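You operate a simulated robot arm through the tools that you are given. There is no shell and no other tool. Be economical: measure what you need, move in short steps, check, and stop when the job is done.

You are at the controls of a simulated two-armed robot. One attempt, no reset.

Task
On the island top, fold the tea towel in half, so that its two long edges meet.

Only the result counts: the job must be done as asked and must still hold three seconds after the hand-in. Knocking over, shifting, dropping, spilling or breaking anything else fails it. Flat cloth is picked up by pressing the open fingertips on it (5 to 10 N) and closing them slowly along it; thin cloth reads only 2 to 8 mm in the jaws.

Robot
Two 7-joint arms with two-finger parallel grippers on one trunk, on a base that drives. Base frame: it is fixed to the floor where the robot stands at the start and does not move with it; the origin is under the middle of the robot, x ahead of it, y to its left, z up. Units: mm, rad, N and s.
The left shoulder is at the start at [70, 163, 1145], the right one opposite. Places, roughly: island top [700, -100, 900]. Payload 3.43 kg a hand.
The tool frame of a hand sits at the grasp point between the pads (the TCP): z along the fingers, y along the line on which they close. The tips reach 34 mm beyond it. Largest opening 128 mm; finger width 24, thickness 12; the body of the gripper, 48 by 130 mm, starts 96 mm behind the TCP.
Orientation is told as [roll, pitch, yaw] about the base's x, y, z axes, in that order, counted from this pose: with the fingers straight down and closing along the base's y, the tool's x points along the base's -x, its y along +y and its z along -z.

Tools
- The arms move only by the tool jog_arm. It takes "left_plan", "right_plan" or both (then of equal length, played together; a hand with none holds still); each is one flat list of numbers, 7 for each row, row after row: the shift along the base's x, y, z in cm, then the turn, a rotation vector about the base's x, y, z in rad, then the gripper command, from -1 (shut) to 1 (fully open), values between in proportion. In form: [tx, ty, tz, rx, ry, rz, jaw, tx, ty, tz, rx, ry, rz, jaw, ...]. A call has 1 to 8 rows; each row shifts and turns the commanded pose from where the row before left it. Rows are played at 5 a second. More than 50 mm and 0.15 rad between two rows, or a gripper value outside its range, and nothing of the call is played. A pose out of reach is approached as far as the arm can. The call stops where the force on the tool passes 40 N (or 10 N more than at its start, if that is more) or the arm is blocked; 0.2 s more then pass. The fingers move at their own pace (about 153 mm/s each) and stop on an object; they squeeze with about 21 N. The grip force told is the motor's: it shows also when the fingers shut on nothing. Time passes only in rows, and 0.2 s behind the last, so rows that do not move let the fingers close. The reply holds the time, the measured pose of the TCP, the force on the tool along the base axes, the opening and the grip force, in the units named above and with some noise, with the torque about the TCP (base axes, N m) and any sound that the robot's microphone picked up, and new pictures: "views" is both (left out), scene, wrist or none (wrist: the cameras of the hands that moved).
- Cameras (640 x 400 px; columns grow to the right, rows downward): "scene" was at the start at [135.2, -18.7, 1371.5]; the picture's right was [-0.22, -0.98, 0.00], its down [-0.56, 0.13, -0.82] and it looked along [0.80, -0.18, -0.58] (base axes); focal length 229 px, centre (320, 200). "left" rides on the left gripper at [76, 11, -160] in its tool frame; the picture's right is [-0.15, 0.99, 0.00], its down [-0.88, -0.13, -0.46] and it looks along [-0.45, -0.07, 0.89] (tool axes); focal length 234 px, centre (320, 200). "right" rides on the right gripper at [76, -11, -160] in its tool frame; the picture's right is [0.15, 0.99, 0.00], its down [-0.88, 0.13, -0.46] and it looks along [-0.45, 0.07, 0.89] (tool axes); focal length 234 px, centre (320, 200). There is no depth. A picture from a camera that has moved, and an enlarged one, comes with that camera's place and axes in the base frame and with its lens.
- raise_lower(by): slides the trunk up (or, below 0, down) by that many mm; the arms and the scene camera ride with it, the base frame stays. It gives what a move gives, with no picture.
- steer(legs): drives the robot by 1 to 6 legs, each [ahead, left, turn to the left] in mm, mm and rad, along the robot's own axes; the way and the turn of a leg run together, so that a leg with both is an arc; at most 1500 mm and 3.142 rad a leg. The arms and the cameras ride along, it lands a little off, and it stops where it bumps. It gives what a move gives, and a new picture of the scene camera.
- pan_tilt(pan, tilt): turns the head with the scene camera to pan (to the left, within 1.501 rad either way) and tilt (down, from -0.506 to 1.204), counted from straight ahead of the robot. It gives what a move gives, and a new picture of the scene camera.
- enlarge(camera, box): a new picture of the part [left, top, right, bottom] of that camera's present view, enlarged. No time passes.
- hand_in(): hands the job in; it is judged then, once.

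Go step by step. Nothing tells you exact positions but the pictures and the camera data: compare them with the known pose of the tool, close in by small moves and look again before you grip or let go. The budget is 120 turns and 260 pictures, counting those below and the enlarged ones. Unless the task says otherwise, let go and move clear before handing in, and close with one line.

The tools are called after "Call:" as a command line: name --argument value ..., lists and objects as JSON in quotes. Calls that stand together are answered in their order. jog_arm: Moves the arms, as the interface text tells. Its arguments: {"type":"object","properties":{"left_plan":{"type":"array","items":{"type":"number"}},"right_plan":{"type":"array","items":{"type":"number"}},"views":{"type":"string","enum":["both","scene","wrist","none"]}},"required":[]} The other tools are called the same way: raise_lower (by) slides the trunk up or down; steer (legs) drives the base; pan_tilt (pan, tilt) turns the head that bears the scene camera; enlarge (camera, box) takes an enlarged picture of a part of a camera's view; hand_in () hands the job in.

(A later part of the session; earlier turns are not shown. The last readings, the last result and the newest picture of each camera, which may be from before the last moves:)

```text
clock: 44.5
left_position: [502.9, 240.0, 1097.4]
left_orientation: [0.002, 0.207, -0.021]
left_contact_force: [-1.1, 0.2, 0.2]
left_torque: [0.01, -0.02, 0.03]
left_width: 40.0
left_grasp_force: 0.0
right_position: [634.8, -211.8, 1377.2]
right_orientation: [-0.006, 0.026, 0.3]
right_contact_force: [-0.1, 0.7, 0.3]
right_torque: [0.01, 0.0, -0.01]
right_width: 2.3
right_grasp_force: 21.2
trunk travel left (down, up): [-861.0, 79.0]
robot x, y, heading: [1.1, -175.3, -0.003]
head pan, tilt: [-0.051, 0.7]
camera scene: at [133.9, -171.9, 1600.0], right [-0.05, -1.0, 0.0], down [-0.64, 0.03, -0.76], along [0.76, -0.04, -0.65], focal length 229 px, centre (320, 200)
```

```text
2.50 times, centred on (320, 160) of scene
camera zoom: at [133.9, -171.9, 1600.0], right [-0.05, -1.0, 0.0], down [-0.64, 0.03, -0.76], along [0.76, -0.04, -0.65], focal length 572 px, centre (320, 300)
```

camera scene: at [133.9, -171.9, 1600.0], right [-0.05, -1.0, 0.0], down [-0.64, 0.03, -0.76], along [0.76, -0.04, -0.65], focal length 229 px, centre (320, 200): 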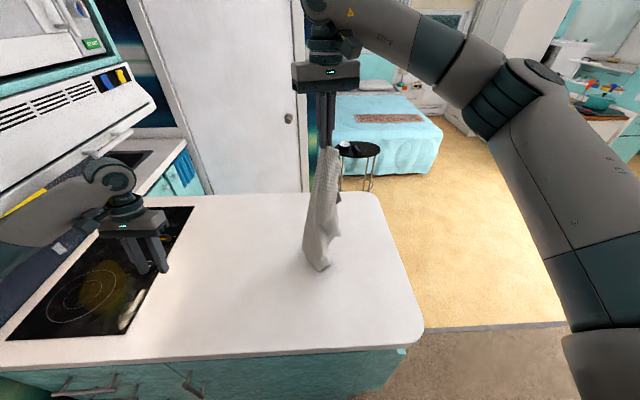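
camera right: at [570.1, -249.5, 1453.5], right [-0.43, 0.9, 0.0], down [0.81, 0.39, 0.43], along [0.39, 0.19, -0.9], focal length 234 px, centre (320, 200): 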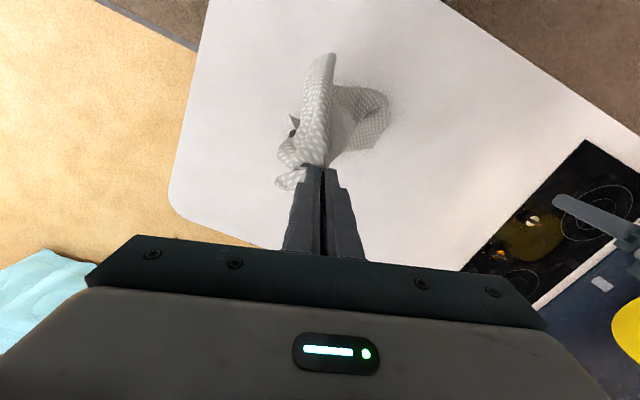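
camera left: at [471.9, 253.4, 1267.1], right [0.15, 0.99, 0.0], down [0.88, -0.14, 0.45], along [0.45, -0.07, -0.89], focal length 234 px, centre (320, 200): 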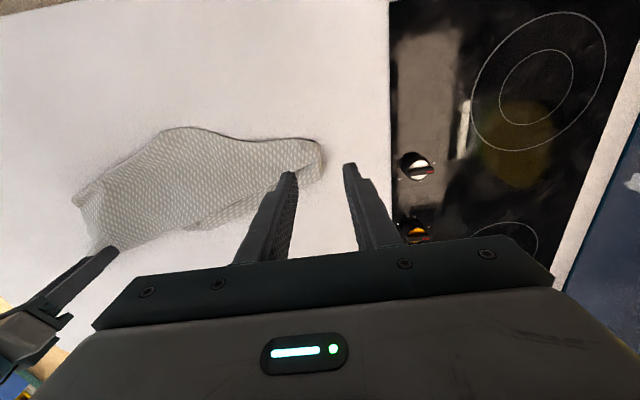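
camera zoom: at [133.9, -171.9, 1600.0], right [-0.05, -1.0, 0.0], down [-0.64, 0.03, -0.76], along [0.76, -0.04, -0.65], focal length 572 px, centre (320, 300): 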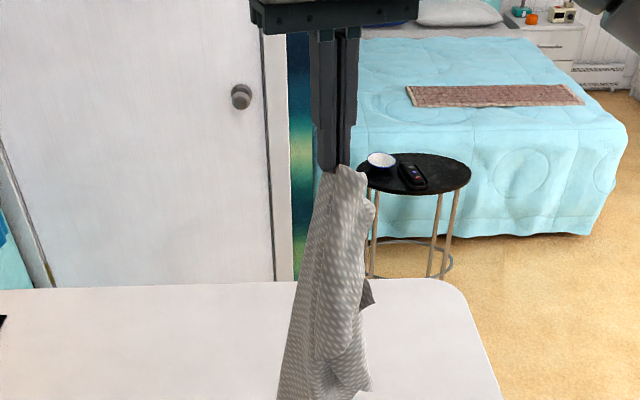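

I'll drag the hanging towel left and lay it again, this time travelling right, so it spreads along the counter.

Call:
jog_arm --right_plan '[0, 4.5, 0, 0, 0, 0, -1, 0, 4.5, 0, 0, 0, 0, -1, 0, 4.5, 0, 0, 0, 0, -1, 0, 4.5, 0, 0, 0, 0, -1, 0, 4.5, 0, 0, 0, 0, -1, 0, 0, 0, 0, 0, 0, -1]' --left_plan '[0, 0, 1, 0, -0.1, 0, -0.375, 0, 0, 1, 0, -0.1, 0, -0.375, 0, 0, 0, 0, 0, 0, -0.375, 0, 0, 0, 0, 0, 0, -0.375, 0, 0, 0, 0, 0, 0, -0.375, 0, 0, 0, 0, 0, 0, -0.375]' --views "none"

Call:
jog_arm --right_plan '[-0.3, -2.6, -3.6, 0, 0, 0, -1, -0.3, -2.6, -3.6, 0, 0, 0, -1, -0.3, -2.6, -3.6, 0, 0, 0, -1, -0.3, -3.2, -3.6, 0, 0, 0, -1, -0.3, -3.2, -3.6, 0, 0, 0, -1, -0.3, -3.2, -3.6, 0, 0, 0, -1, -0.3, -3.2, -3.6, 0, 0, 0, -1]' --views "none"

Call:
jog_arm --right_plan '[-0.3, -4, -2.8, 0, 0, 0, -1, -0.3, -4, -2.8, 0, 0, 0, -1, -0.3, -4, -2.8, 0, 0, 0, -1, -0.3, -4, -2.8, 0, 0, 0, -1, -0.3, -4, -2.8, 0, 0, 0, -1, 0, 0, 0, 0, 0, 0, -1]' --views "both"

```text
clock: 46.1
left_position: [512.4, 220.3, 1096.7]
left_orientation: [-0.001, 0.057, -0.062]
left_contact_force: [-0.4, -0.6, 0.3]
left_torque: [0.04, -0.08, -0.01]
left_width: 40.1
left_grasp_force: 0.1
right_position: [649.6, 1.0, 1375.7]
right_orientation: [-0.004, 0.031, 0.275]
right_contact_force: [-1.5, -0.5, -0.3]
right_torque: [0.08, -0.13, 0.04]
right_width: 2.2
right_grasp_force: 20.9
trunk travel left (down, up): [-861.0, 79.0]
robot x, y, heading: [1.9, -173.6, -0.025]
head pan, tilt: [-0.051, 0.7]
stopped in row 6 (left hand): the arm was blocked; the commanded pose is now the measured one
```

```text
clock: 47.7
left_position: [514.0, 223.2, 1096.6]
left_orientation: [0.004, 0.054, -0.058]
left_contact_force: [-1.0, 0.0, -0.2]
left_torque: [0.03, 0.01, -0.01]
left_width: 39.9
left_grasp_force: 0.1
right_position: [628.8, -205.4, 1122.4]
right_orientation: [-0.001, 0.035, 0.28]
right_contact_force: [0.1, 0.6, 0.4]
right_torque: [-0.01, -0.01, 0.01]
right_width: 2.1
right_grasp_force: 20.9
trunk travel left (down, up): [-861.0, 79.0]
robot x, y, heading: [-3.0, -175.5, -0.026]
head pan, tilt: [-0.051, 0.7]
```

```text
clock: 49.1
left_position: [513.6, 220.9, 1096.1]
left_orientation: [0.004, 0.055, -0.061]
left_contact_force: [-0.4, 0.3, 1.1]
left_torque: [0.01, -0.03, -0.03]
left_width: 40.1
left_grasp_force: 0.0
right_position: [612.5, -403.0, 982.8]
right_orientation: [-0.001, 0.035, 0.28]
right_contact_force: [-0.3, 0.5, 0.1]
right_torque: [0.03, -0.01, -0.01]
right_width: 2.0
right_grasp_force: 20.9
trunk travel left (down, up): [-861.0, 79.0]
robot x, y, heading: [0.0, -171.3, -0.02]
head pan, tilt: [-0.051, 0.7]
camera scene: at [148.3, -173.9, 1598.4], right [-0.07, -1.0, 0.0], down [-0.65, 0.04, -0.76], along [0.76, -0.06, -0.65], focal length 229 px, centre (320, 200)
camera right: at [547.9, -433.8, 1145.0], right [-0.41, 0.91, 0.0], down [0.82, 0.37, 0.43], along [0.39, 0.18, -0.91], focal length 234 px, centre (320, 200)
```

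scene: 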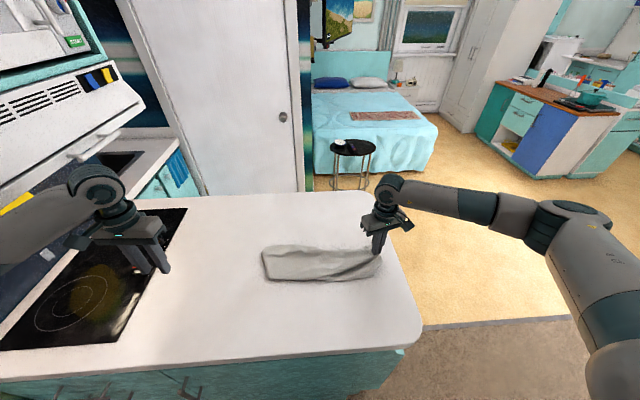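
right: 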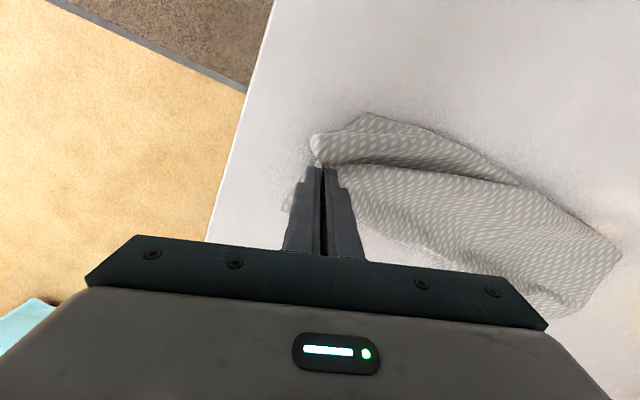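

Call:
enlarge --camera "scene" --box '[250, 230, 400, 295]'

Call:
enlarge --camera "right" --box '[270, 90, 640, 320]'

Call:
enlarge --camera "left" --box '[0, 0, 640, 400]'

```text
4.27 times, centred on (325, 262) of scene
camera zoom: at [148.3, -173.9, 1598.4], right [-0.07, -1.0, 0.0], down [-0.65, 0.04, -0.76], along [0.76, -0.06, -0.65], focal length 977 px, centre (299, -67)
```

zoom: 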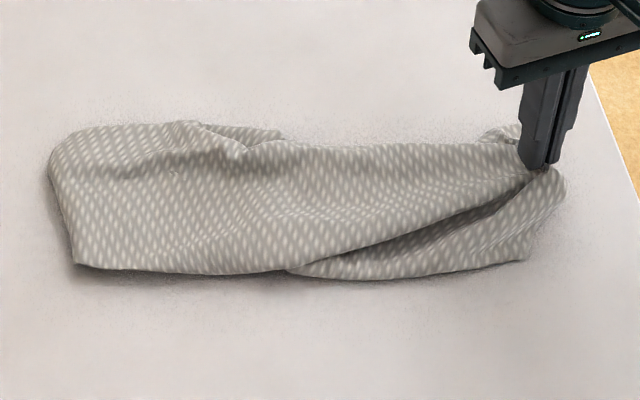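

```text
1.73 times, centred on (455, 205) of right
camera zoom: at [547.9, -433.8, 1145.0], right [-0.41, 0.91, 0.0], down [0.82, 0.37, 0.43], along [0.39, 0.18, -0.91], focal length 405 px, centre (86, 191)
```

zoom: 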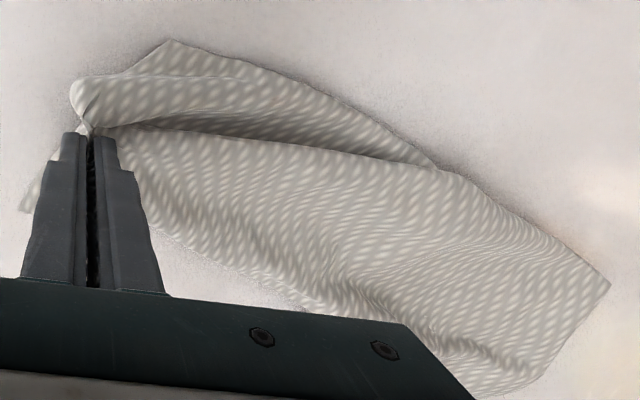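

```text
1.00 times, centred on (320, 200) of left (not enlarged: the box is as wide or as high as the picture)
camera zoom: at [446.0, 236.6, 1261.4], right [0.2, 0.98, 0.0], down [0.89, -0.18, 0.41], along [0.4, -0.09, -0.91], focal length 234 px, centre (320, 200)
```

zoom: 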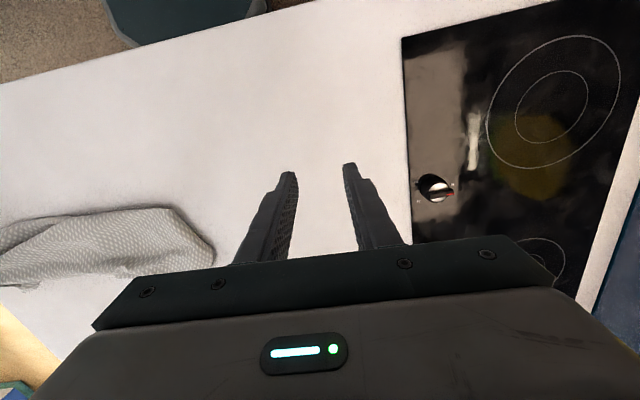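

There's a sharp free corner at the left end, near (565, -32). The left hand will pinch it; pulling it away from the right-hand corner then tells me which two corners I'm holding.

Call:
jog_arm --left_plan '[0.95, -4.1, -0.5, 0, -0.01, 0.01, -0.375, 0.95, -4.1, -0.5, 0, -0.01, 0.01, -0.375, 0.95, -4.1, -1.8, 0, -0.01, 0.01, -0.375, 0.95, -4.1, -1.8, 0, -0.01, 0.01, -0.375, 0.95, -4.1, -1.8, 0, -0.01, 0.01, -0.375, 0.95, -4.1, -1.8, 0, -0.005, 0.01, -0.375, 0.9, -4.1, -2.0, 0, 0, 0, -0.375, 0, 0, 0, 0, 0, 0, -0.375]' --right_plan '[0, 0, 0, 0, 0, 0, -1, 0, 0, 0, 0, 0, 0, -1, 0, 0, 0, 0, 0, 0, -1, 0, 0, 0, 0, 0, 0, -1, 0, 0, 0, 0, 0, 0, -1, 0, 0, 0, 0, 0, 0, -1, 0, 0, -1, 0, 0, 0, -1, 0, 0, -1, 0, 0, 0, -1]' --views "both"

Call:
enlarge --camera "left" --box '[190, 80, 430, 230]'

```text
clock: 50.9
left_position: [572.4, -66.8, 1009.4]
left_orientation: [0.009, -0.026, 0.008]
left_contact_force: [0.5, -0.3, -0.3]
left_torque: [0.01, -0.01, -0.01]
left_width: 40.0
left_grasp_force: 0.0
right_position: [605.0, -409.2, 968.5]
right_orientation: [-0.002, 0.025, 0.279]
right_contact_force: [0.2, 0.0, -0.4]
right_torque: [-0.01, -0.01, -0.02]
right_width: 2.2
right_grasp_force: 21.2
trunk travel left (down, up): [-861.0, 79.0]
robot x, y, heading: [-0.0, -172.4, -0.021]
head pan, tilt: [-0.051, 0.7]
camera scene: at [133.5, -178.9, 1600.0], right [-0.07, -1.0, 0.0], down [-0.64, 0.05, -0.76], along [0.76, -0.06, -0.64], focal length 229 px, centre (320, 200)
camera right: at [537.7, -439.2, 1129.6], right [-0.41, 0.91, 0.0], down [0.82, 0.37, 0.43], along [0.39, 0.18, -0.9], focal length 234 px, centre (320, 200)
camera left: at [491.6, -58.9, 1168.7], right [0.14, 0.99, 0.01], down [0.87, -0.13, 0.48], along [0.47, -0.05, -0.88], focal length 234 px, centre (320, 200)
```

scene: 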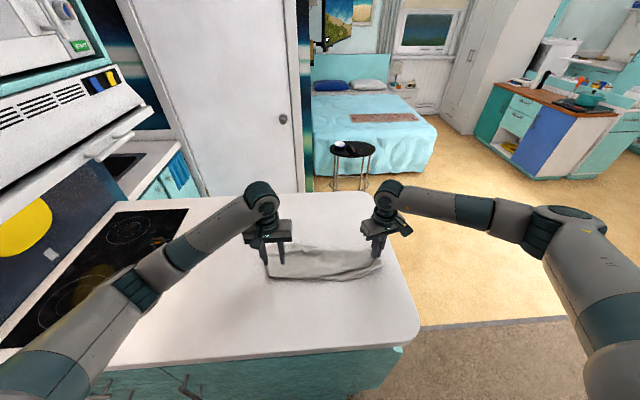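
right: 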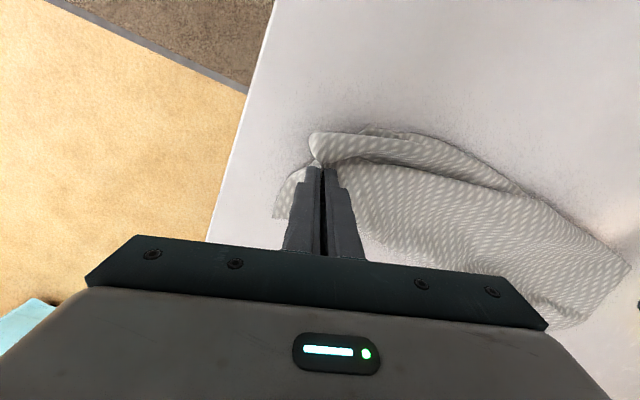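
left: 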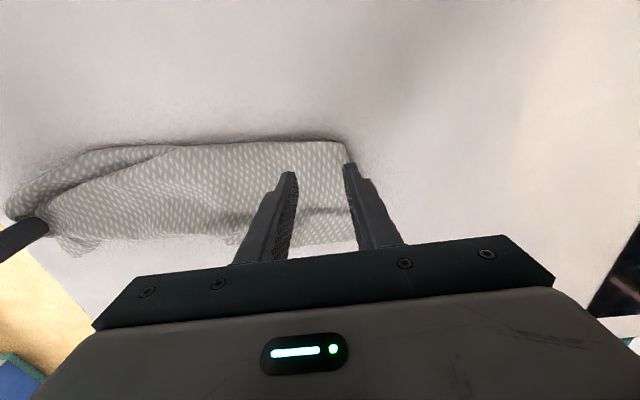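

```text
2.67 times, centred on (310, 155) of left
camera zoom: at [491.6, -58.9, 1168.7], right [0.14, 0.99, 0.01], down [0.87, -0.13, 0.48], along [0.47, -0.05, -0.88], focal length 624 px, centre (347, 320)
```

zoom: 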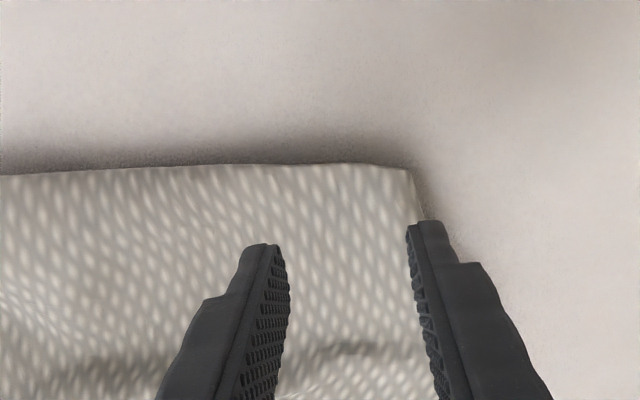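

Call:
jog_arm --left_plan '[0.2, -0.8, -2, 0, 0, 0, -0.375, 0, 0, -2, 0, 0, 0, -0.375, 0, 0, -1.5, 0, 0, 0, -0.375, 0, 0, 0, 0, 0, 0, -0.375]' --views "none"

```text
clock: 51.9
left_position: [575.9, -74.2, 951.2]
left_orientation: [0.01, -0.027, 0.009]
left_contact_force: [0.1, -0.5, 1.5]
left_torque: [0.02, 0.0, -0.01]
left_width: 39.8
left_grasp_force: 0.0
right_position: [604.4, -409.4, 968.7]
right_orientation: [0.0, 0.024, 0.28]
right_contact_force: [-0.2, -0.1, -0.6]
right_torque: [0.02, 0.06, 0.02]
right_width: 2.1
right_grasp_force: 21.3
trunk travel left (down, up): [-861.0, 79.0]
robot x, y, heading: [-0.3, -173.6, -0.031]
head pan, tilt: [-0.051, 0.7]
```

Call:
jog_arm --left_plan '[0, 0, -0.35, 0, 0, 0, -0.375, 0, 0, 0, 0, 0, 0, -0.375]' --views "none"

```text
clock: 52.5
left_position: [574.0, -74.9, 949.3]
left_orientation: [0.01, -0.023, 0.007]
left_contact_force: [-0.1, 0.0, 0.2]
left_torque: [-0.01, 0.01, 0.04]
left_width: 40.0
left_grasp_force: 0.1
right_position: [604.3, -409.0, 967.1]
right_orientation: [-0.002, 0.026, 0.279]
right_contact_force: [-0.1, 0.0, 0.2]
right_torque: [-0.03, 0.0, 0.0]
right_width: 2.2
right_grasp_force: 21.2
trunk travel left (down, up): [-861.0, 79.0]
robot x, y, heading: [2.8, -172.8, -0.023]
head pan, tilt: [-0.051, 0.7]
```

Call:
jog_arm --left_plan '[0, 0, -0.2, 0, 0, 0, -0.375, 0, 0, 0, 0, 0, 0, -0.375]' --views "none"

```text
clock: 53.1
left_position: [575.0, -75.6, 947.1]
left_orientation: [0.01, -0.026, 0.009]
left_contact_force: [0.4, 0.0, 2.3]
left_torque: [0.04, 0.03, 0.0]
left_width: 40.2
left_grasp_force: 0.1
right_position: [603.8, -408.1, 969.3]
right_orientation: [-0.003, 0.023, 0.28]
right_contact_force: [-0.4, -0.4, -0.3]
right_torque: [-0.01, -0.02, 0.0]
right_width: 2.1
right_grasp_force: 21.2
trunk travel left (down, up): [-861.0, 79.0]
robot x, y, heading: [0.6, -173.7, -0.026]
head pan, tilt: [-0.051, 0.7]
```

Call:
jog_arm --left_plan '[0, 0, -0.1, 0, 0, 0, -0.375, 0, 0, 0, 0, 0, 0, -0.46, 0, 0, 0, 0, 0, 0, -0.55, 0, 0, 0, 0, 0, 0, -0.64, 0, 0, 0, 0, 0, 0, -0.73, 0, 0, 0, 0, 0, 0, -0.82, 0, 0, 0, 0, 0, 0, -0.91, 0, 0, 0, 0, 0, 0, -1]' --views "none"

Call:
jog_arm --left_plan '[0, 0.5, 2, 0, 0, 0, -1, 0, 1, 3.5, 0, 0, 0, -1, 0, 1, 3.5, 0, 0, 0, -1, 0, 1, 3.5, 0, 0, 0, -1, 0, 1, 3.5, 0, 0, 0, -1, 0, 0, 0, 0, 0, 0, -1]' --right_plan '[0, 0, 2, 0, 0, 0, -1, 0, 0, 3.5, 0, 0, 0, -1, 0, 0, 3.5, 0, 0, 0, -1, 0, 0, 3.5, 0, 0, 0, -1, 0, 0, 3.5, 0, 0, 0, -1, 0, 0, 0, 0, 0, 0, -1]' --views "both"

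Call:
enlarge --camera "scene" --box '[220, 190, 420, 310]'

```text
clock: 54.9
left_position: [574.8, -73.9, 947.2]
left_orientation: [0.01, -0.025, 0.01]
left_contact_force: [0.9, 0.6, 12.0]
left_torque: [0.06, -0.09, -0.02]
left_width: 7.4
left_grasp_force: 21.0
right_position: [603.2, -408.8, 968.2]
right_orientation: [-0.003, 0.024, 0.28]
right_contact_force: [0.5, -0.8, 0.6]
right_torque: [-0.02, 0.01, -0.04]
right_width: 2.1
right_grasp_force: 20.8
trunk travel left (down, up): [-861.0, 79.0]
robot x, y, heading: [4.2, -174.2, -0.021]
head pan, tilt: [-0.051, 0.7]
```

```text
clock: 56.3
left_position: [573.0, -31.1, 1106.7]
left_orientation: [0.009, -0.025, 0.007]
left_contact_force: [-0.1, -11.4, 0.2]
left_torque: [-0.38, 0.0, -0.14]
left_width: 7.1
left_grasp_force: 21.0
right_position: [604.5, -406.2, 1126.1]
right_orientation: [-0.001, 0.025, 0.278]
right_contact_force: [0.1, 11.7, -0.2]
right_torque: [0.37, 0.05, -0.15]
right_width: 2.4
right_grasp_force: 20.8
trunk travel left (down, up): [-861.0, 79.0]
robot x, y, heading: [-3.5, -174.4, -0.022]
head pan, tilt: [-0.051, 0.7]
camera scene: at [134.1, -179.7, 1599.9], right [-0.07, -1.0, 0.0], down [-0.64, 0.05, -0.76], along [0.76, -0.06, -0.64], focal length 229 px, centre (320, 200)
camera right: at [537.8, -438.2, 1287.9], right [-0.41, 0.91, 0.0], down [0.82, 0.37, 0.43], along [0.39, 0.18, -0.9], focal length 234 px, centre (320, 200)
camera left: at [492.5, -22.6, 1264.8], right [0.14, 0.99, 0.01], down [0.87, -0.13, 0.48], along [0.47, -0.06, -0.88], focal length 234 px, centre (320, 200)
```

scene: 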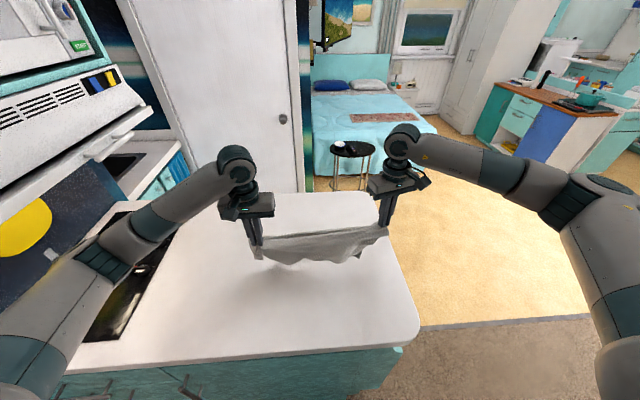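
right: 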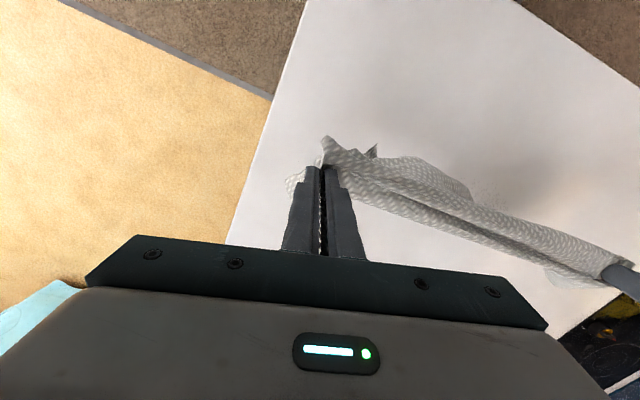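
left: 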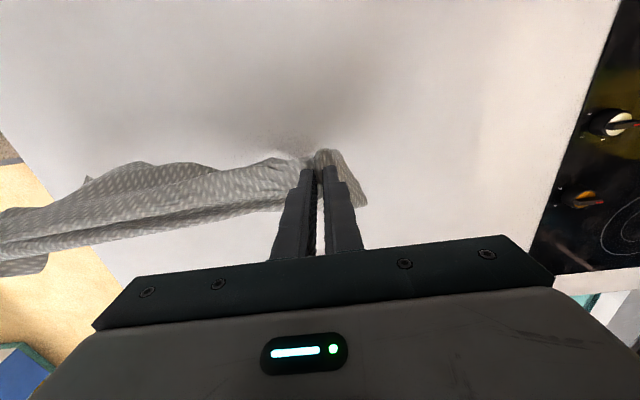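

```text
3.20 times, centred on (320, 250) of scene
camera zoom: at [134.1, -179.7, 1599.9], right [-0.07, -1.0, 0.0], down [-0.64, 0.05, -0.76], along [0.76, -0.06, -0.64], focal length 733 px, centre (320, 40)
```

zoom: 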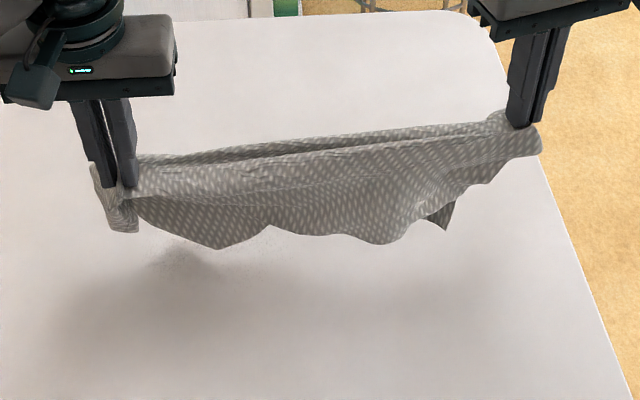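

The left grip holds several layers and is taut at only 375 mm. I'll lay it down towards me so the hanging part spreads away, release the left hand and read the layers again.

Call:
jog_arm --left_plan '[0, -0.3, -4, 0, 0, 0, -1, -1.5, 0, -3.5, 0, 0, 0, -1, -2, 0, -3, 0, 0, 0, -1, -2, 0, -2.5, 0, 0, 0, -1, -2, 0, -2, 0, 0, 0, -1, 0, 0, 0, 0, 0, 0, -0.6, 0, 0, 0, 0, 0, 0, -0.3, 0, 0, 4, 0, 0, 0, -0.3]' --right_plan '[0, 0, -4, 0, 0, 0, -1, -1.5, 0, -3.5, 0, 0, 0, -1, -2, 0, -3, 0, 0, 0, -1, -2, 0, -2.5, 0, 0, 0, -1, -2, 0, -2, 0, 0, 0, -1, 0, 0, 0, 0, 0, 0, -1, 0, 0, 0, 0, 0, 0, -1, 0, 0, 0, 0, 0, 0, -1]' --views "none"

Call:
jog_arm --left_plan '[-1, 4, 2, 0, 0, 0, -0.3, -1, 4, 2, 0, 0, 0, -0.3, -1, 4, 2, 0, 0, 0, -0.3, 0, 3, 0, 0, 0, 0, -0.3]' --views "both"

Call:
enlarge --camera "scene" --box '[220, 210, 420, 330]'

```text
clock: 58.1
left_position: [497.7, -35.7, 997.6]
left_orientation: [0.011, -0.026, 0.009]
left_contact_force: [-0.3, 0.3, 0.3]
left_torque: [0.03, -0.04, 0.0]
left_width: 44.7
left_grasp_force: 0.1
right_position: [527.9, -410.5, 977.8]
right_orientation: [0.0, 0.022, 0.279]
right_contact_force: [-0.7, 0.4, -0.3]
right_torque: [-0.01, 0.01, 0.01]
right_width: 2.5
right_grasp_force: 21.1
trunk travel left (down, up): [-861.0, 79.0]
robot x, y, heading: [-0.8, -174.5, -0.026]
head pan, tilt: [-0.051, 0.7]
```

```text
clock: 59.1
left_position: [468.9, 119.1, 1055.6]
left_orientation: [0.008, -0.027, 0.007]
left_contact_force: [0.5, 0.1, -0.1]
left_torque: [0.0, -0.04, 0.01]
left_width: 45.0
left_grasp_force: 0.1
right_position: [527.7, -408.2, 978.0]
right_orientation: [-0.001, 0.023, 0.28]
right_contact_force: [0.3, 0.2, 0.8]
right_torque: [-0.01, 0.03, -0.02]
right_width: 2.0
right_grasp_force: 21.1
trunk travel left (down, up): [-861.0, 79.0]
robot x, y, heading: [1.7, -170.0, -0.019]
head pan, tilt: [-0.051, 0.7]
camera scene: at [132.5, -177.9, 1600.1], right [-0.07, -1.0, 0.0], down [-0.64, 0.05, -0.77], along [0.76, -0.06, -0.64], focal length 229 px, centre (320, 200)
camera left: at [387.4, 128.7, 1214.2], right [0.14, 0.99, 0.01], down [0.87, -0.13, 0.48], along [0.47, -0.06, -0.88], focal length 234 px, centre (320, 200)
```

scene: 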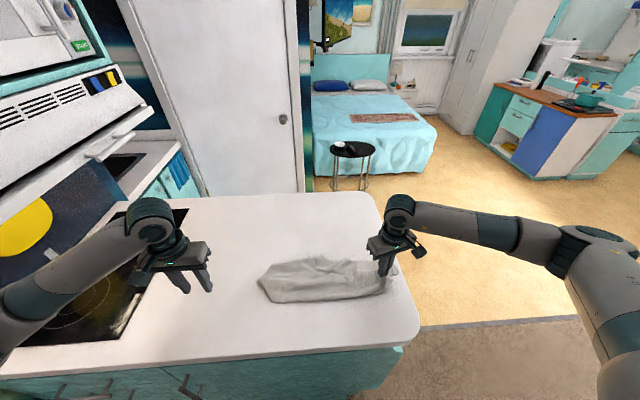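
left: 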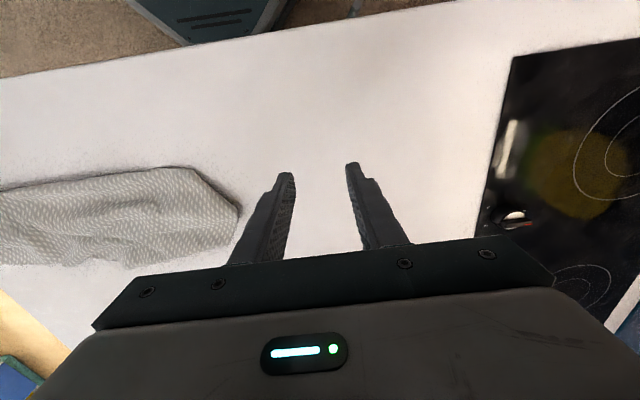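

```text
3.20 times, centred on (320, 270) of scene
camera zoom: at [132.5, -177.9, 1600.1], right [-0.07, -1.0, 0.0], down [-0.64, 0.05, -0.77], along [0.76, -0.06, -0.64], focal length 733 px, centre (320, -24)
```

zoom: 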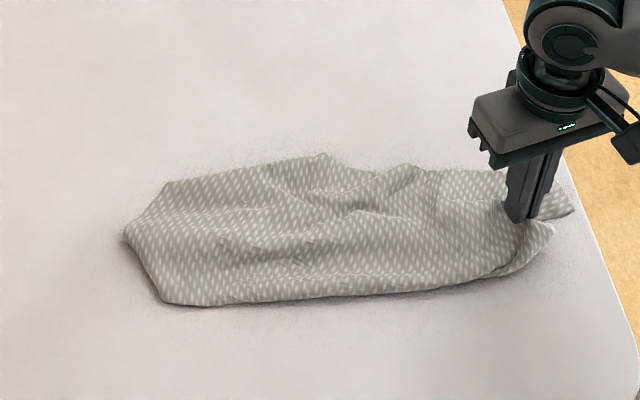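

Call:
jog_arm --left_plan '[2, -2, 0, 0, 0, 0, -0.3, 2, -2, 0, 0, 0, 0, -0.3, 1, 0, 0, 0, 0, 0, -0.3]' --views "none"

Call:
enlarge --camera "left" --box '[0, 90, 320, 290]'

Call:
enlarge --camera "right" --box '[270, 80, 640, 310]'

```text
clock: 59.9
left_position: [518.1, 78.4, 1056.6]
left_orientation: [0.009, -0.024, 0.007]
left_contact_force: [-0.1, 0.4, -0.1]
left_torque: [-0.05, -0.01, -0.01]
left_width: 44.8
left_grasp_force: 0.1
right_position: [528.8, -409.3, 977.2]
right_orientation: [-0.002, 0.026, 0.28]
right_contact_force: [-0.2, -0.8, 0.2]
right_torque: [0.01, -0.03, 0.0]
right_width: 2.2
right_grasp_force: 20.8
trunk travel left (down, up): [-861.0, 79.0]
robot x, y, heading: [-1.7, -173.4, -0.023]
head pan, tilt: [-0.051, 0.7]
```

```text
2.00 times, centred on (160, 190) of left
camera zoom: at [437.6, 87.4, 1215.0], right [0.14, 0.99, 0.01], down [0.87, -0.13, 0.48], along [0.47, -0.05, -0.88], focal length 468 px, centre (640, 220)
```

zoom: 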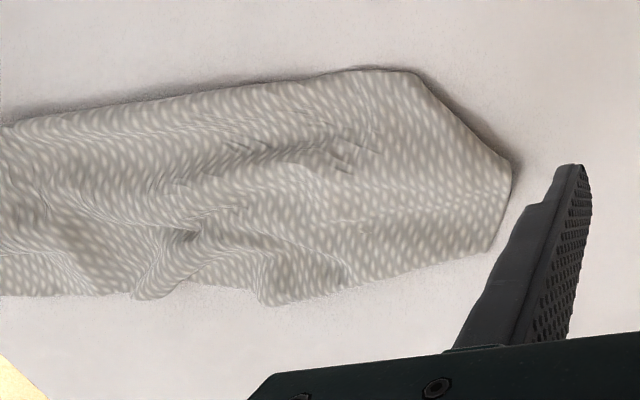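

```text
1.73 times, centred on (455, 195) of right
camera zoom: at [461.2, -440.1, 1139.2], right [-0.41, 0.91, 0.0], down [0.82, 0.37, 0.43], along [0.4, 0.18, -0.9], focal length 405 px, centre (86, 209)
```

zoom: 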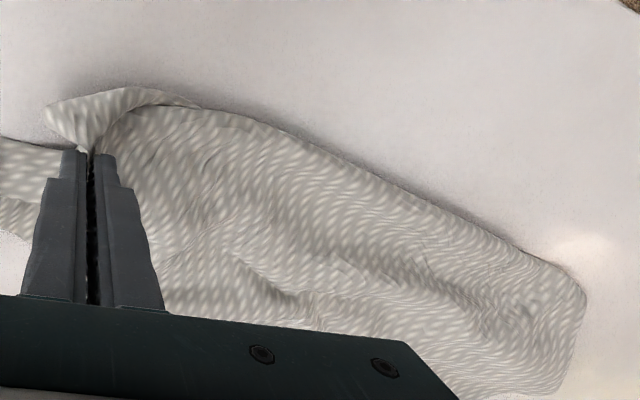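

I think the right hand holds the towel near its far-right corner. I'll hang it from there again, look for the adjacent corner sticking out, and take that one with the left hand.

Call:
jog_arm --right_plan '[0.8, 1.5, 4.5, 0, 0, 0, -1, 0.8, 1.5, 4.5, 0, 0, 0, -1, 0.8, 1.5, 4.5, 0, 0, 0, -1, 0.8, 1.5, 4.5, 0, 0, 0, -1, 0.8, 1.5, 4.5, 0, 0, 0, -1, 0.8, 1.5, 4.5, 0, 0, 0, -1, 0.8, 1.5, 4.5, 0, 0, 0, -1, 0.8, 1.5, 4.5, 0, 0, 0, -1]' --views "none"

Call:
jog_arm --right_plan '[0, 3.5, 3, 0, 0, 0, -1, 0, 3.5, 3, 0, 0, 0, -1, 0, 3.5, 3, 0, 0, 0, -1, 0, 0, 0, 0, 0, 0, -1, 0, 0, 0, 0, 0, 0, -1]' --views "both"

Call:
enlarge --camera "scene" --box '[230, 110, 430, 290]'

Call:
enlarge --camera "left" --box '[0, 0, 320, 200]'

```text
clock: 61.7
left_position: [518.4, 80.2, 1056.2]
left_orientation: [0.008, -0.029, 0.007]
left_contact_force: [0.3, 0.5, 0.0]
left_torque: [0.02, 0.01, 0.03]
left_width: 44.6
left_grasp_force: 0.0
right_position: [589.7, -290.4, 1341.5]
right_orientation: [0.0, 0.026, 0.276]
right_contact_force: [0.2, 0.3, -0.8]
right_torque: [0.0, -0.01, -0.01]
right_width: 2.3
right_grasp_force: 20.7
trunk travel left (down, up): [-861.0, 79.0]
robot x, y, heading: [4.1, -172.7, -0.022]
head pan, tilt: [-0.051, 0.7]
```

```text
clock: 62.9
left_position: [519.0, 77.6, 1056.0]
left_orientation: [0.01, -0.024, 0.008]
left_contact_force: [-0.6, -1.1, -0.2]
left_torque: [0.01, -0.01, 0.0]
left_width: 44.8
left_grasp_force: 0.1
right_position: [594.4, -187.1, 1428.9]
right_orientation: [0.001, 0.025, 0.279]
right_contact_force: [-0.3, 0.5, 0.1]
right_torque: [0.02, 0.0, 0.0]
right_width: 2.3
right_grasp_force: 21.7
trunk travel left (down, up): [-861.0, 79.0]
robot x, y, heading: [0.7, -171.7, -0.024]
head pan, tilt: [-0.051, 0.7]
camera scene: at [133.5, -179.7, 1600.0], right [-0.07, -1.0, 0.0], down [-0.64, 0.05, -0.76], along [0.76, -0.06, -0.64], focal length 229 px, centre (320, 200)
camera right: at [527.9, -217.9, 1590.9], right [-0.41, 0.91, 0.0], down [0.82, 0.37, 0.43], along [0.39, 0.18, -0.9], focal length 234 px, centre (320, 200)
```

scene: 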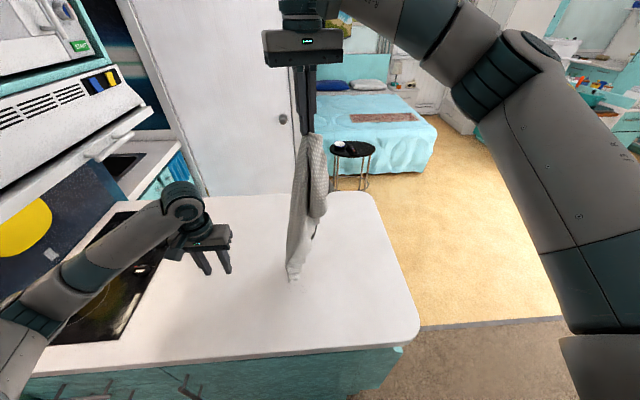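
right: 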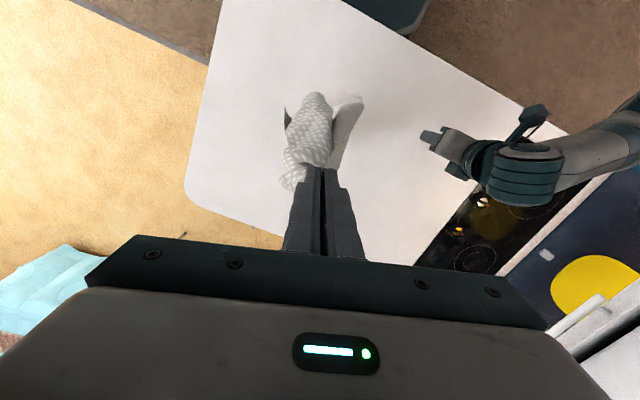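

```text
2.22 times, centred on (330, 200) of scene
camera zoom: at [133.5, -179.7, 1600.0], right [-0.07, -1.0, 0.0], down [-0.64, 0.05, -0.76], along [0.76, -0.06, -0.64], focal length 509 px, centre (298, 200)
```

zoom: 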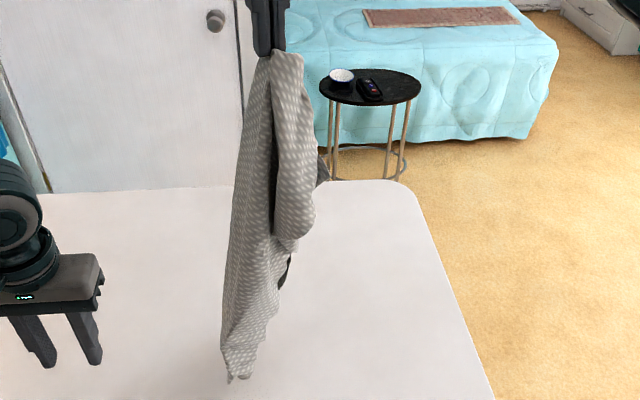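

```text
2.00 times, centred on (160, 100) of left
camera zoom: at [438.1, 86.6, 1215.0], right [0.14, 0.99, 0.01], down [0.87, -0.13, 0.48], along [0.47, -0.05, -0.88], focal length 468 px, centre (640, 400)
```

zoom: 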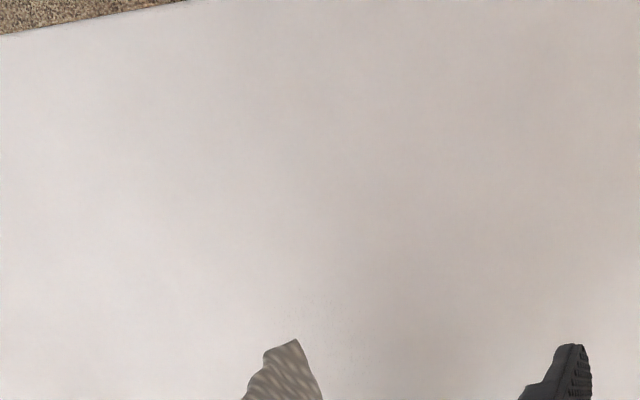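

It hangs clear, with the opposite corner lowest. I'll lower it until that corner rests on the counter and bring the left hand in for a look.

Call:
jog_arm --right_plan '[0, 0, -3, 0, 0, 0, -1, 0, -1.5, -3.5, 0, 0, 0, -1, 0, -1.5, -2.5, 0, 0, 0, -1, 0, 0, 0, 0, 0, 0, -1, 0, 0, 0, 0, 0, 0, -1]' --left_plan '[0, 0, 0, 0, 0, 0, -0.3, 0, -2, 0, 0, 0, 0, -0.3, 0, -2, 0, 0, 0, 0, -0.3, 0, 0, 0, 0, 0, 0, -0.3, 0, 0, 0, 0, 0, 0, -0.3]' --views "both"

Call:
enlarge --camera "left" --box '[40, 80, 320, 255]'

```text
clock: 64.1
left_position: [520.1, 37.4, 1054.2]
left_orientation: [0.009, -0.024, 0.008]
left_contact_force: [-0.1, 0.1, -0.1]
left_torque: [-0.02, 0.01, 0.0]
left_width: 44.9
left_grasp_force: 0.1
right_position: [592.6, -217.1, 1338.3]
right_orientation: [0.001, 0.025, 0.28]
right_contact_force: [-0.6, 0.2, 0.6]
right_torque: [0.03, 0.04, 0.01]
right_width: 2.0
right_grasp_force: 20.8
trunk travel left (down, up): [-861.0, 79.0]
robot x, y, heading: [-3.2, -172.2, -0.021]
head pan, tilt: [-0.051, 0.7]
camera scene: at [133.4, -179.6, 1600.0], right [-0.07, -1.0, 0.0], down [-0.64, 0.05, -0.76], along [0.76, -0.06, -0.64], focal length 229 px, centre (320, 200)
camera right: at [526.4, -248.9, 1498.8], right [-0.41, 0.91, 0.0], down [0.82, 0.37, 0.43], along [0.39, 0.18, -0.9], focal length 234 px, centre (320, 200)
camera left: at [438.7, 46.5, 1213.5], right [0.14, 0.99, 0.01], down [0.87, -0.13, 0.48], along [0.47, -0.05, -0.88], focal length 234 px, centre (320, 200)
```

scene: 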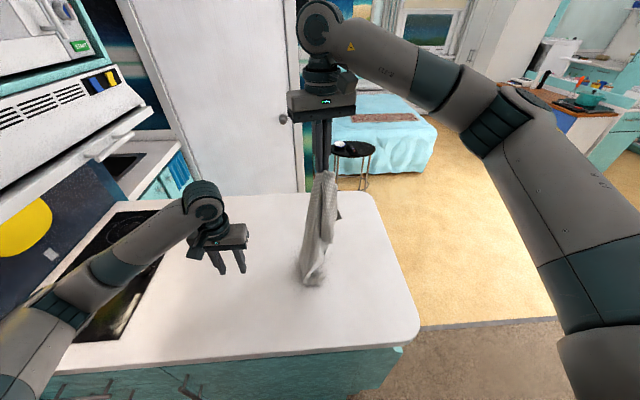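
right: 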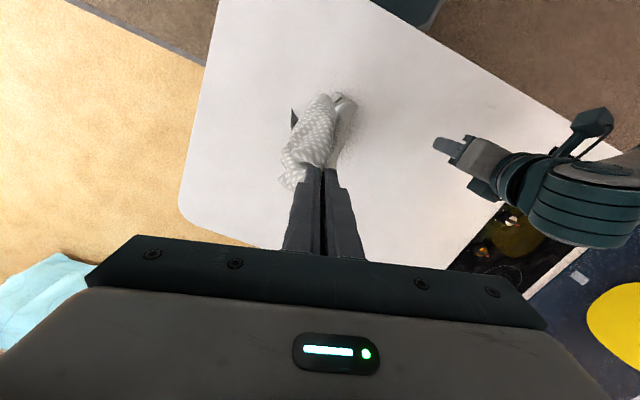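
left: 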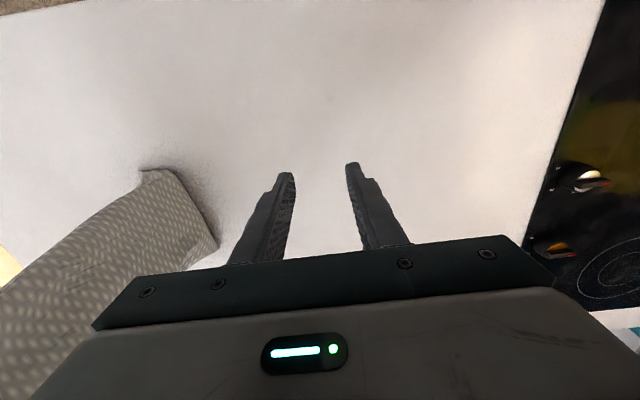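

```text
2.29 times, centred on (180, 168) of left
camera zoom: at [438.7, 46.5, 1213.5], right [0.14, 0.99, 0.01], down [0.87, -0.13, 0.48], along [0.47, -0.05, -0.88], focal length 535 px, centre (640, 274)
```

zoom: 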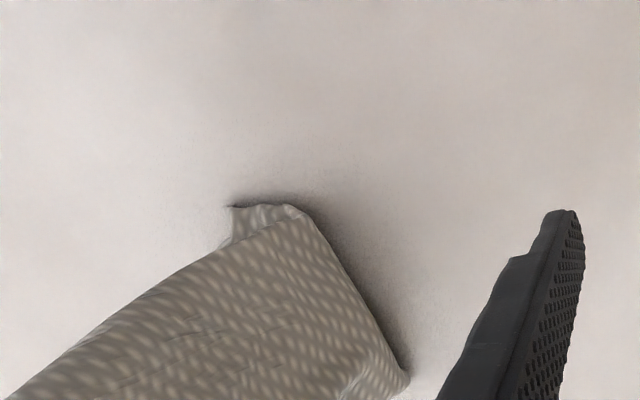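

The bottom is a half-width short edge, about 139 mm. So the towel is already folded roughly in half lengthwise, and the right hand holds both right-end corners together. I'll lift it clear, carry it left, let it settle and lay it out along y.

Call:
jog_arm --right_plan '[0, 1, 4, 0, 0, 0, -1, 0, 1, 4, 0, 0, 0, -1, 0, 3.2, 0, 0, 0, 0, -1, 0, 3.2, 0, 0, 0, 0, -1, 0, 3.2, 0, 0, 0, 0, -1, 0, 3.2, 0, 0, 0, 0, -1, 0, 3.2, 0, 0, 0, 0, -1, 0, 2, 0, 0, 0, 0, -1]' --left_plan '[-1, 4, 0, 0, 0, 0, -0.3, -1, 4, 0, 0, 0, 0, -0.3, -1, 4, 0, 0, 0, 0, -0.3, -1, 4, 0, 0, 0, 0, -0.3, 0, 4, 0, 0, 0, 0, -0.3, 0, 0, 0, 0, 0, 0, -0.3, 0, 0, 0, 0, 0, 0, -0.3, 0, 0, 0, 0, 0, 0, -0.3]' --views "none"

Call:
jog_arm --right_plan '[0, 0, 0, 0, 0, 0, -1, 0, 0, 0, 0, 0, 0, -1, 0, 0, 0, 0, 0, 0, -1, 0, 0, 0, 0, 0, 0, -1, 0, 0, 0, 0, 0, 0, -1]' --views "scene"

Call:
enlarge --camera "scene" --box '[180, 120, 400, 320]'

```text
clock: 65.9
left_position: [478.4, 238.3, 1055.0]
left_orientation: [0.01, -0.026, 0.009]
left_contact_force: [0.2, -0.8, 0.6]
left_torque: [0.01, 0.01, 0.0]
left_width: 44.6
left_grasp_force: 0.0
right_position: [589.5, -13.3, 1417.5]
right_orientation: [-0.002, 0.022, 0.28]
right_contact_force: [0.5, 0.4, 0.4]
right_torque: [-0.03, -0.01, 0.03]
right_width: 2.1
right_grasp_force: 21.4
trunk travel left (down, up): [-861.0, 79.0]
robot x, y, heading: [-0.5, -169.6, -0.024]
head pan, tilt: [-0.051, 0.7]
```

```text
clock: 67.1
left_position: [478.2, 238.3, 1054.9]
left_orientation: [0.009, -0.027, 0.006]
left_contact_force: [0.0, -0.1, 0.2]
left_torque: [0.04, -0.01, 0.0]
left_width: 44.8
left_grasp_force: 0.1
right_position: [591.4, -15.2, 1416.8]
right_orientation: [-0.002, 0.024, 0.279]
right_contact_force: [0.9, 0.0, -0.8]
right_torque: [0.02, 0.0, -0.01]
right_width: 2.0
right_grasp_force: 20.6
trunk travel left (down, up): [-861.0, 79.0]
robot x, y, heading: [1.3, -171.8, -0.025]
head pan, tilt: [-0.051, 0.7]
camera scene: at [133.2, -179.0, 1600.1], right [-0.07, -1.0, 0.0], down [-0.64, 0.05, -0.76], along [0.76, -0.06, -0.64], focal length 229 px, centre (320, 200)
```

scene: 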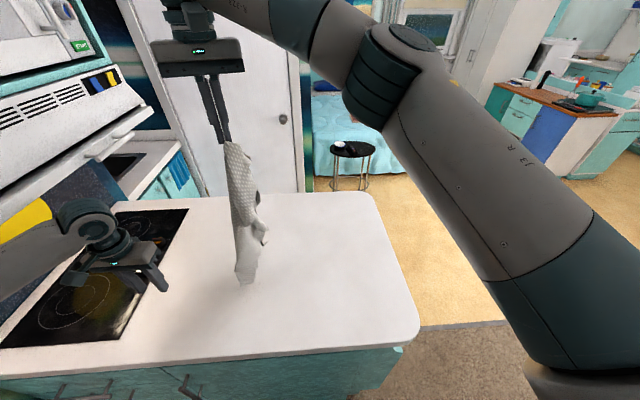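

```text
2.00 times, centred on (290, 220) of scene
camera zoom: at [133.2, -179.0, 1600.1], right [-0.07, -1.0, 0.0], down [-0.64, 0.05, -0.76], along [0.76, -0.06, -0.64], focal length 458 px, centre (380, 160)
```

zoom: 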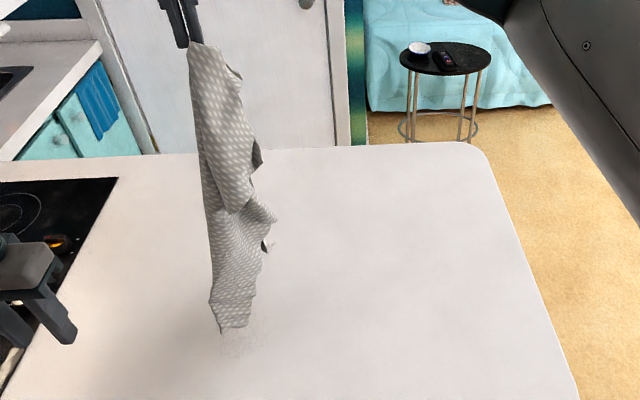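

Call:
jog_arm --right_plan '[0.3, -1, -4.5, 0, 0, 0, -1, 0.3, -2.6, -3.8, 0, 0, 0, -1, 0.3, -2.6, -3.8, 0, 0, 0, -1, 0, -3, -3.6, 0, 0, 0, -1, 0, -3, -3.6, 0, 0, 0, -1, 0, -3, -3.6, 0, 0, 0, -1, 0, -3, -3.6, 0, 0, 0, -1, 0, -3, -3.6, 0, 0, 0, -1]' --views "none"

Call:
jog_arm --right_plan '[0, -3.5, -3.2, 0, 0, 0, -1, 0, -4, -2.8, 0, 0, 0, -1, 0, -4, -2.4, 0, 0, 0, -1, 0, -4, -2.4, 0, 0, 0, -1, 0, -4, -2, 0, 0, 0, -1, 0, -3, -1.0, 0, 0, 0, -1, 0, 0, 0, 0, 0, 0, -1]' --views "both"

Call:
enlarge --camera "scene" --box '[220, 210, 420, 320]'

```text
clock: 68.9
left_position: [478.3, 236.6, 1054.8]
left_orientation: [0.009, -0.028, 0.009]
left_contact_force: [0.2, 0.7, 0.8]
left_torque: [0.02, 0.0, -0.03]
left_width: 44.9
left_grasp_force: 0.0
right_position: [602.0, -231.0, 1115.9]
right_orientation: [0.002, 0.025, 0.279]
right_contact_force: [0.0, -1.2, -0.5]
right_torque: [0.03, -0.01, 0.01]
right_width: 2.2
right_grasp_force: 20.8
trunk travel left (down, up): [-861.0, 79.0]
robot x, y, heading: [-0.3, -173.9, -0.024]
head pan, tilt: [-0.051, 0.7]
```

```text
clock: 70.5
left_position: [479.1, 238.3, 1054.5]
left_orientation: [0.008, -0.023, 0.01]
left_contact_force: [0.4, 0.4, 0.1]
left_torque: [-0.02, 0.02, 0.0]
left_width: 44.9
left_grasp_force: 0.1
right_position: [601.4, -451.4, 978.4]
right_orientation: [-0.003, 0.024, 0.28]
right_contact_force: [-0.5, -0.8, -1.0]
right_torque: [0.0, 0.0, 0.0]
right_width: 2.2
right_grasp_force: 20.7
trunk travel left (down, up): [-861.0, 79.0]
robot x, y, heading: [0.2, -172.5, -0.023]
head pan, tilt: [-0.051, 0.7]
camera scene: at [133.6, -178.8, 1600.0], right [-0.07, -1.0, 0.0], down [-0.64, 0.05, -0.76], along [0.76, -0.06, -0.64], focal length 229 px, centre (320, 200)
camera right: at [535.3, -482.2, 1140.0], right [-0.41, 0.91, 0.0], down [0.82, 0.37, 0.43], along [0.39, 0.18, -0.9], focal length 234 px, centre (320, 200)
```

scene: 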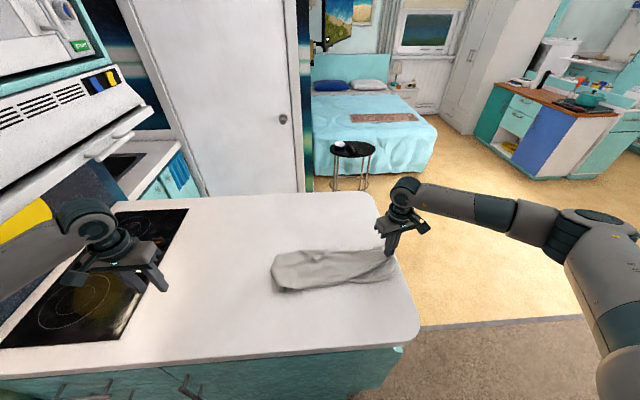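
right: 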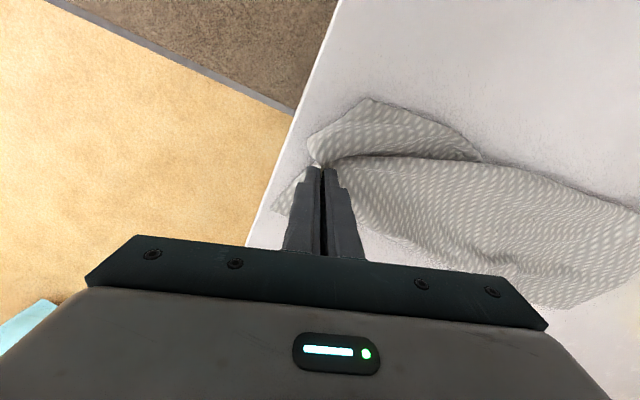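

```text
3.20 times, centred on (320, 265) of scene
camera zoom: at [133.6, -178.8, 1600.0], right [-0.07, -1.0, 0.0], down [-0.64, 0.05, -0.76], along [0.76, -0.06, -0.64], focal length 733 px, centre (320, -8)
```

zoom: 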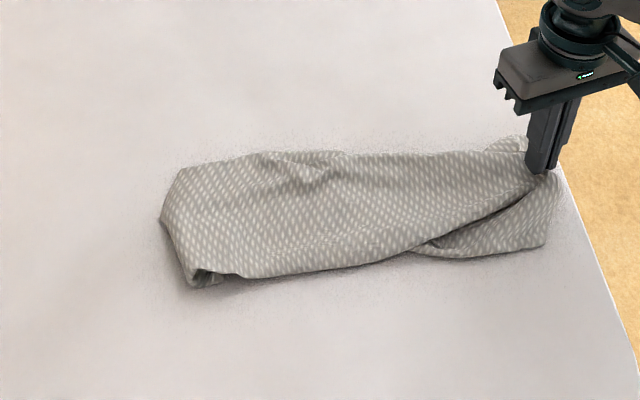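

Call:
jog_arm --left_plan '[0.6, -4.3, 0, 0, 0, 0, -0.375, 0.6, -4.3, 0, 0, 0, 0, -0.375, 0.6, -4.3, 0, 0, 0, 0, -0.375, 0.6, -4.3, 0, 0, 0, 0, -0.375, 0.6, -4.3, 0, 0, 0, 0, -0.375, 0.6, -4.3, 0, 0, 0, 0, -0.375, 0.4, -4.3, 0, 0, 0, 0, -0.375, 0, 0, 0, 0, 0, 0, -0.375]' --views "none"

Call:
enlarge --camera "left" --box '[140, 70, 460, 270]'

```text
clock: 72.3
left_position: [522.2, -60.5, 1057.3]
left_orientation: [0.009, -0.027, 0.008]
left_contact_force: [-0.4, -0.2, -1.3]
left_torque: [-0.04, 0.03, 0.01]
left_width: 39.8
left_grasp_force: 0.1
right_position: [600.3, -450.8, 978.1]
right_orientation: [-0.002, 0.024, 0.28]
right_contact_force: [-0.1, 0.1, -0.2]
right_torque: [-0.04, -0.04, -0.04]
right_width: 2.1
right_grasp_force: 20.4
trunk travel left (down, up): [-861.0, 79.0]
robot x, y, heading: [-0.2, -170.6, -0.021]
head pan, tilt: [-0.051, 0.7]
```

```text
2.00 times, centred on (300, 170) of left
camera zoom: at [441.0, -50.7, 1215.9], right [0.14, 0.99, 0.01], down [0.87, -0.13, 0.48], along [0.47, -0.05, -0.88], focal length 468 px, centre (360, 260)
```

zoom: 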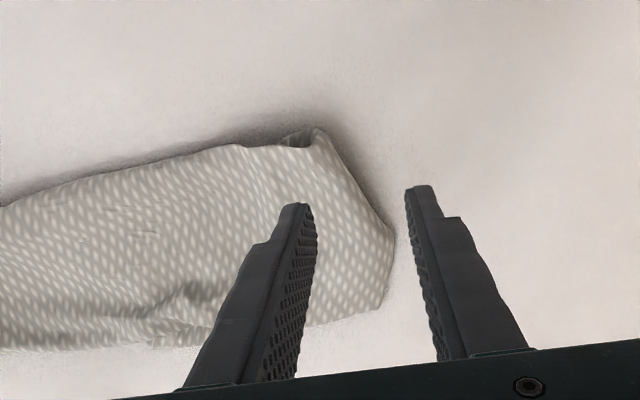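

The near boundary is the top layer's free edge. I'll pinch it at about (523, -130) and peel that layer up and away.

Call:
jog_arm --left_plan '[0, -3.4, -2, 0, 0, 0, -0.375, 0.2, -3.4, -3, 0, 0, 0, -0.375, 0, 0, -3, 0, 0, 0, -0.375, 0, 0, -2.4, 0, 0, 0, -0.375, 0, 0, 0, 0, 0, 0, -0.375]' --views "none"

```text
clock: 73.5
left_position: [523.0, -131.0, 952.8]
left_orientation: [0.01, -0.026, 0.009]
left_contact_force: [0.4, 0.3, 0.1]
left_torque: [-0.01, 0.01, 0.01]
left_width: 40.1
left_grasp_force: 0.0
right_position: [601.9, -450.9, 978.8]
right_orientation: [-0.001, 0.027, 0.279]
right_contact_force: [0.4, -0.2, 0.0]
right_torque: [0.04, -0.03, 0.01]
right_width: 2.3
right_grasp_force: 21.1
trunk travel left (down, up): [-861.0, 79.0]
robot x, y, heading: [-1.6, -170.5, -0.023]
head pan, tilt: [-0.051, 0.7]
```

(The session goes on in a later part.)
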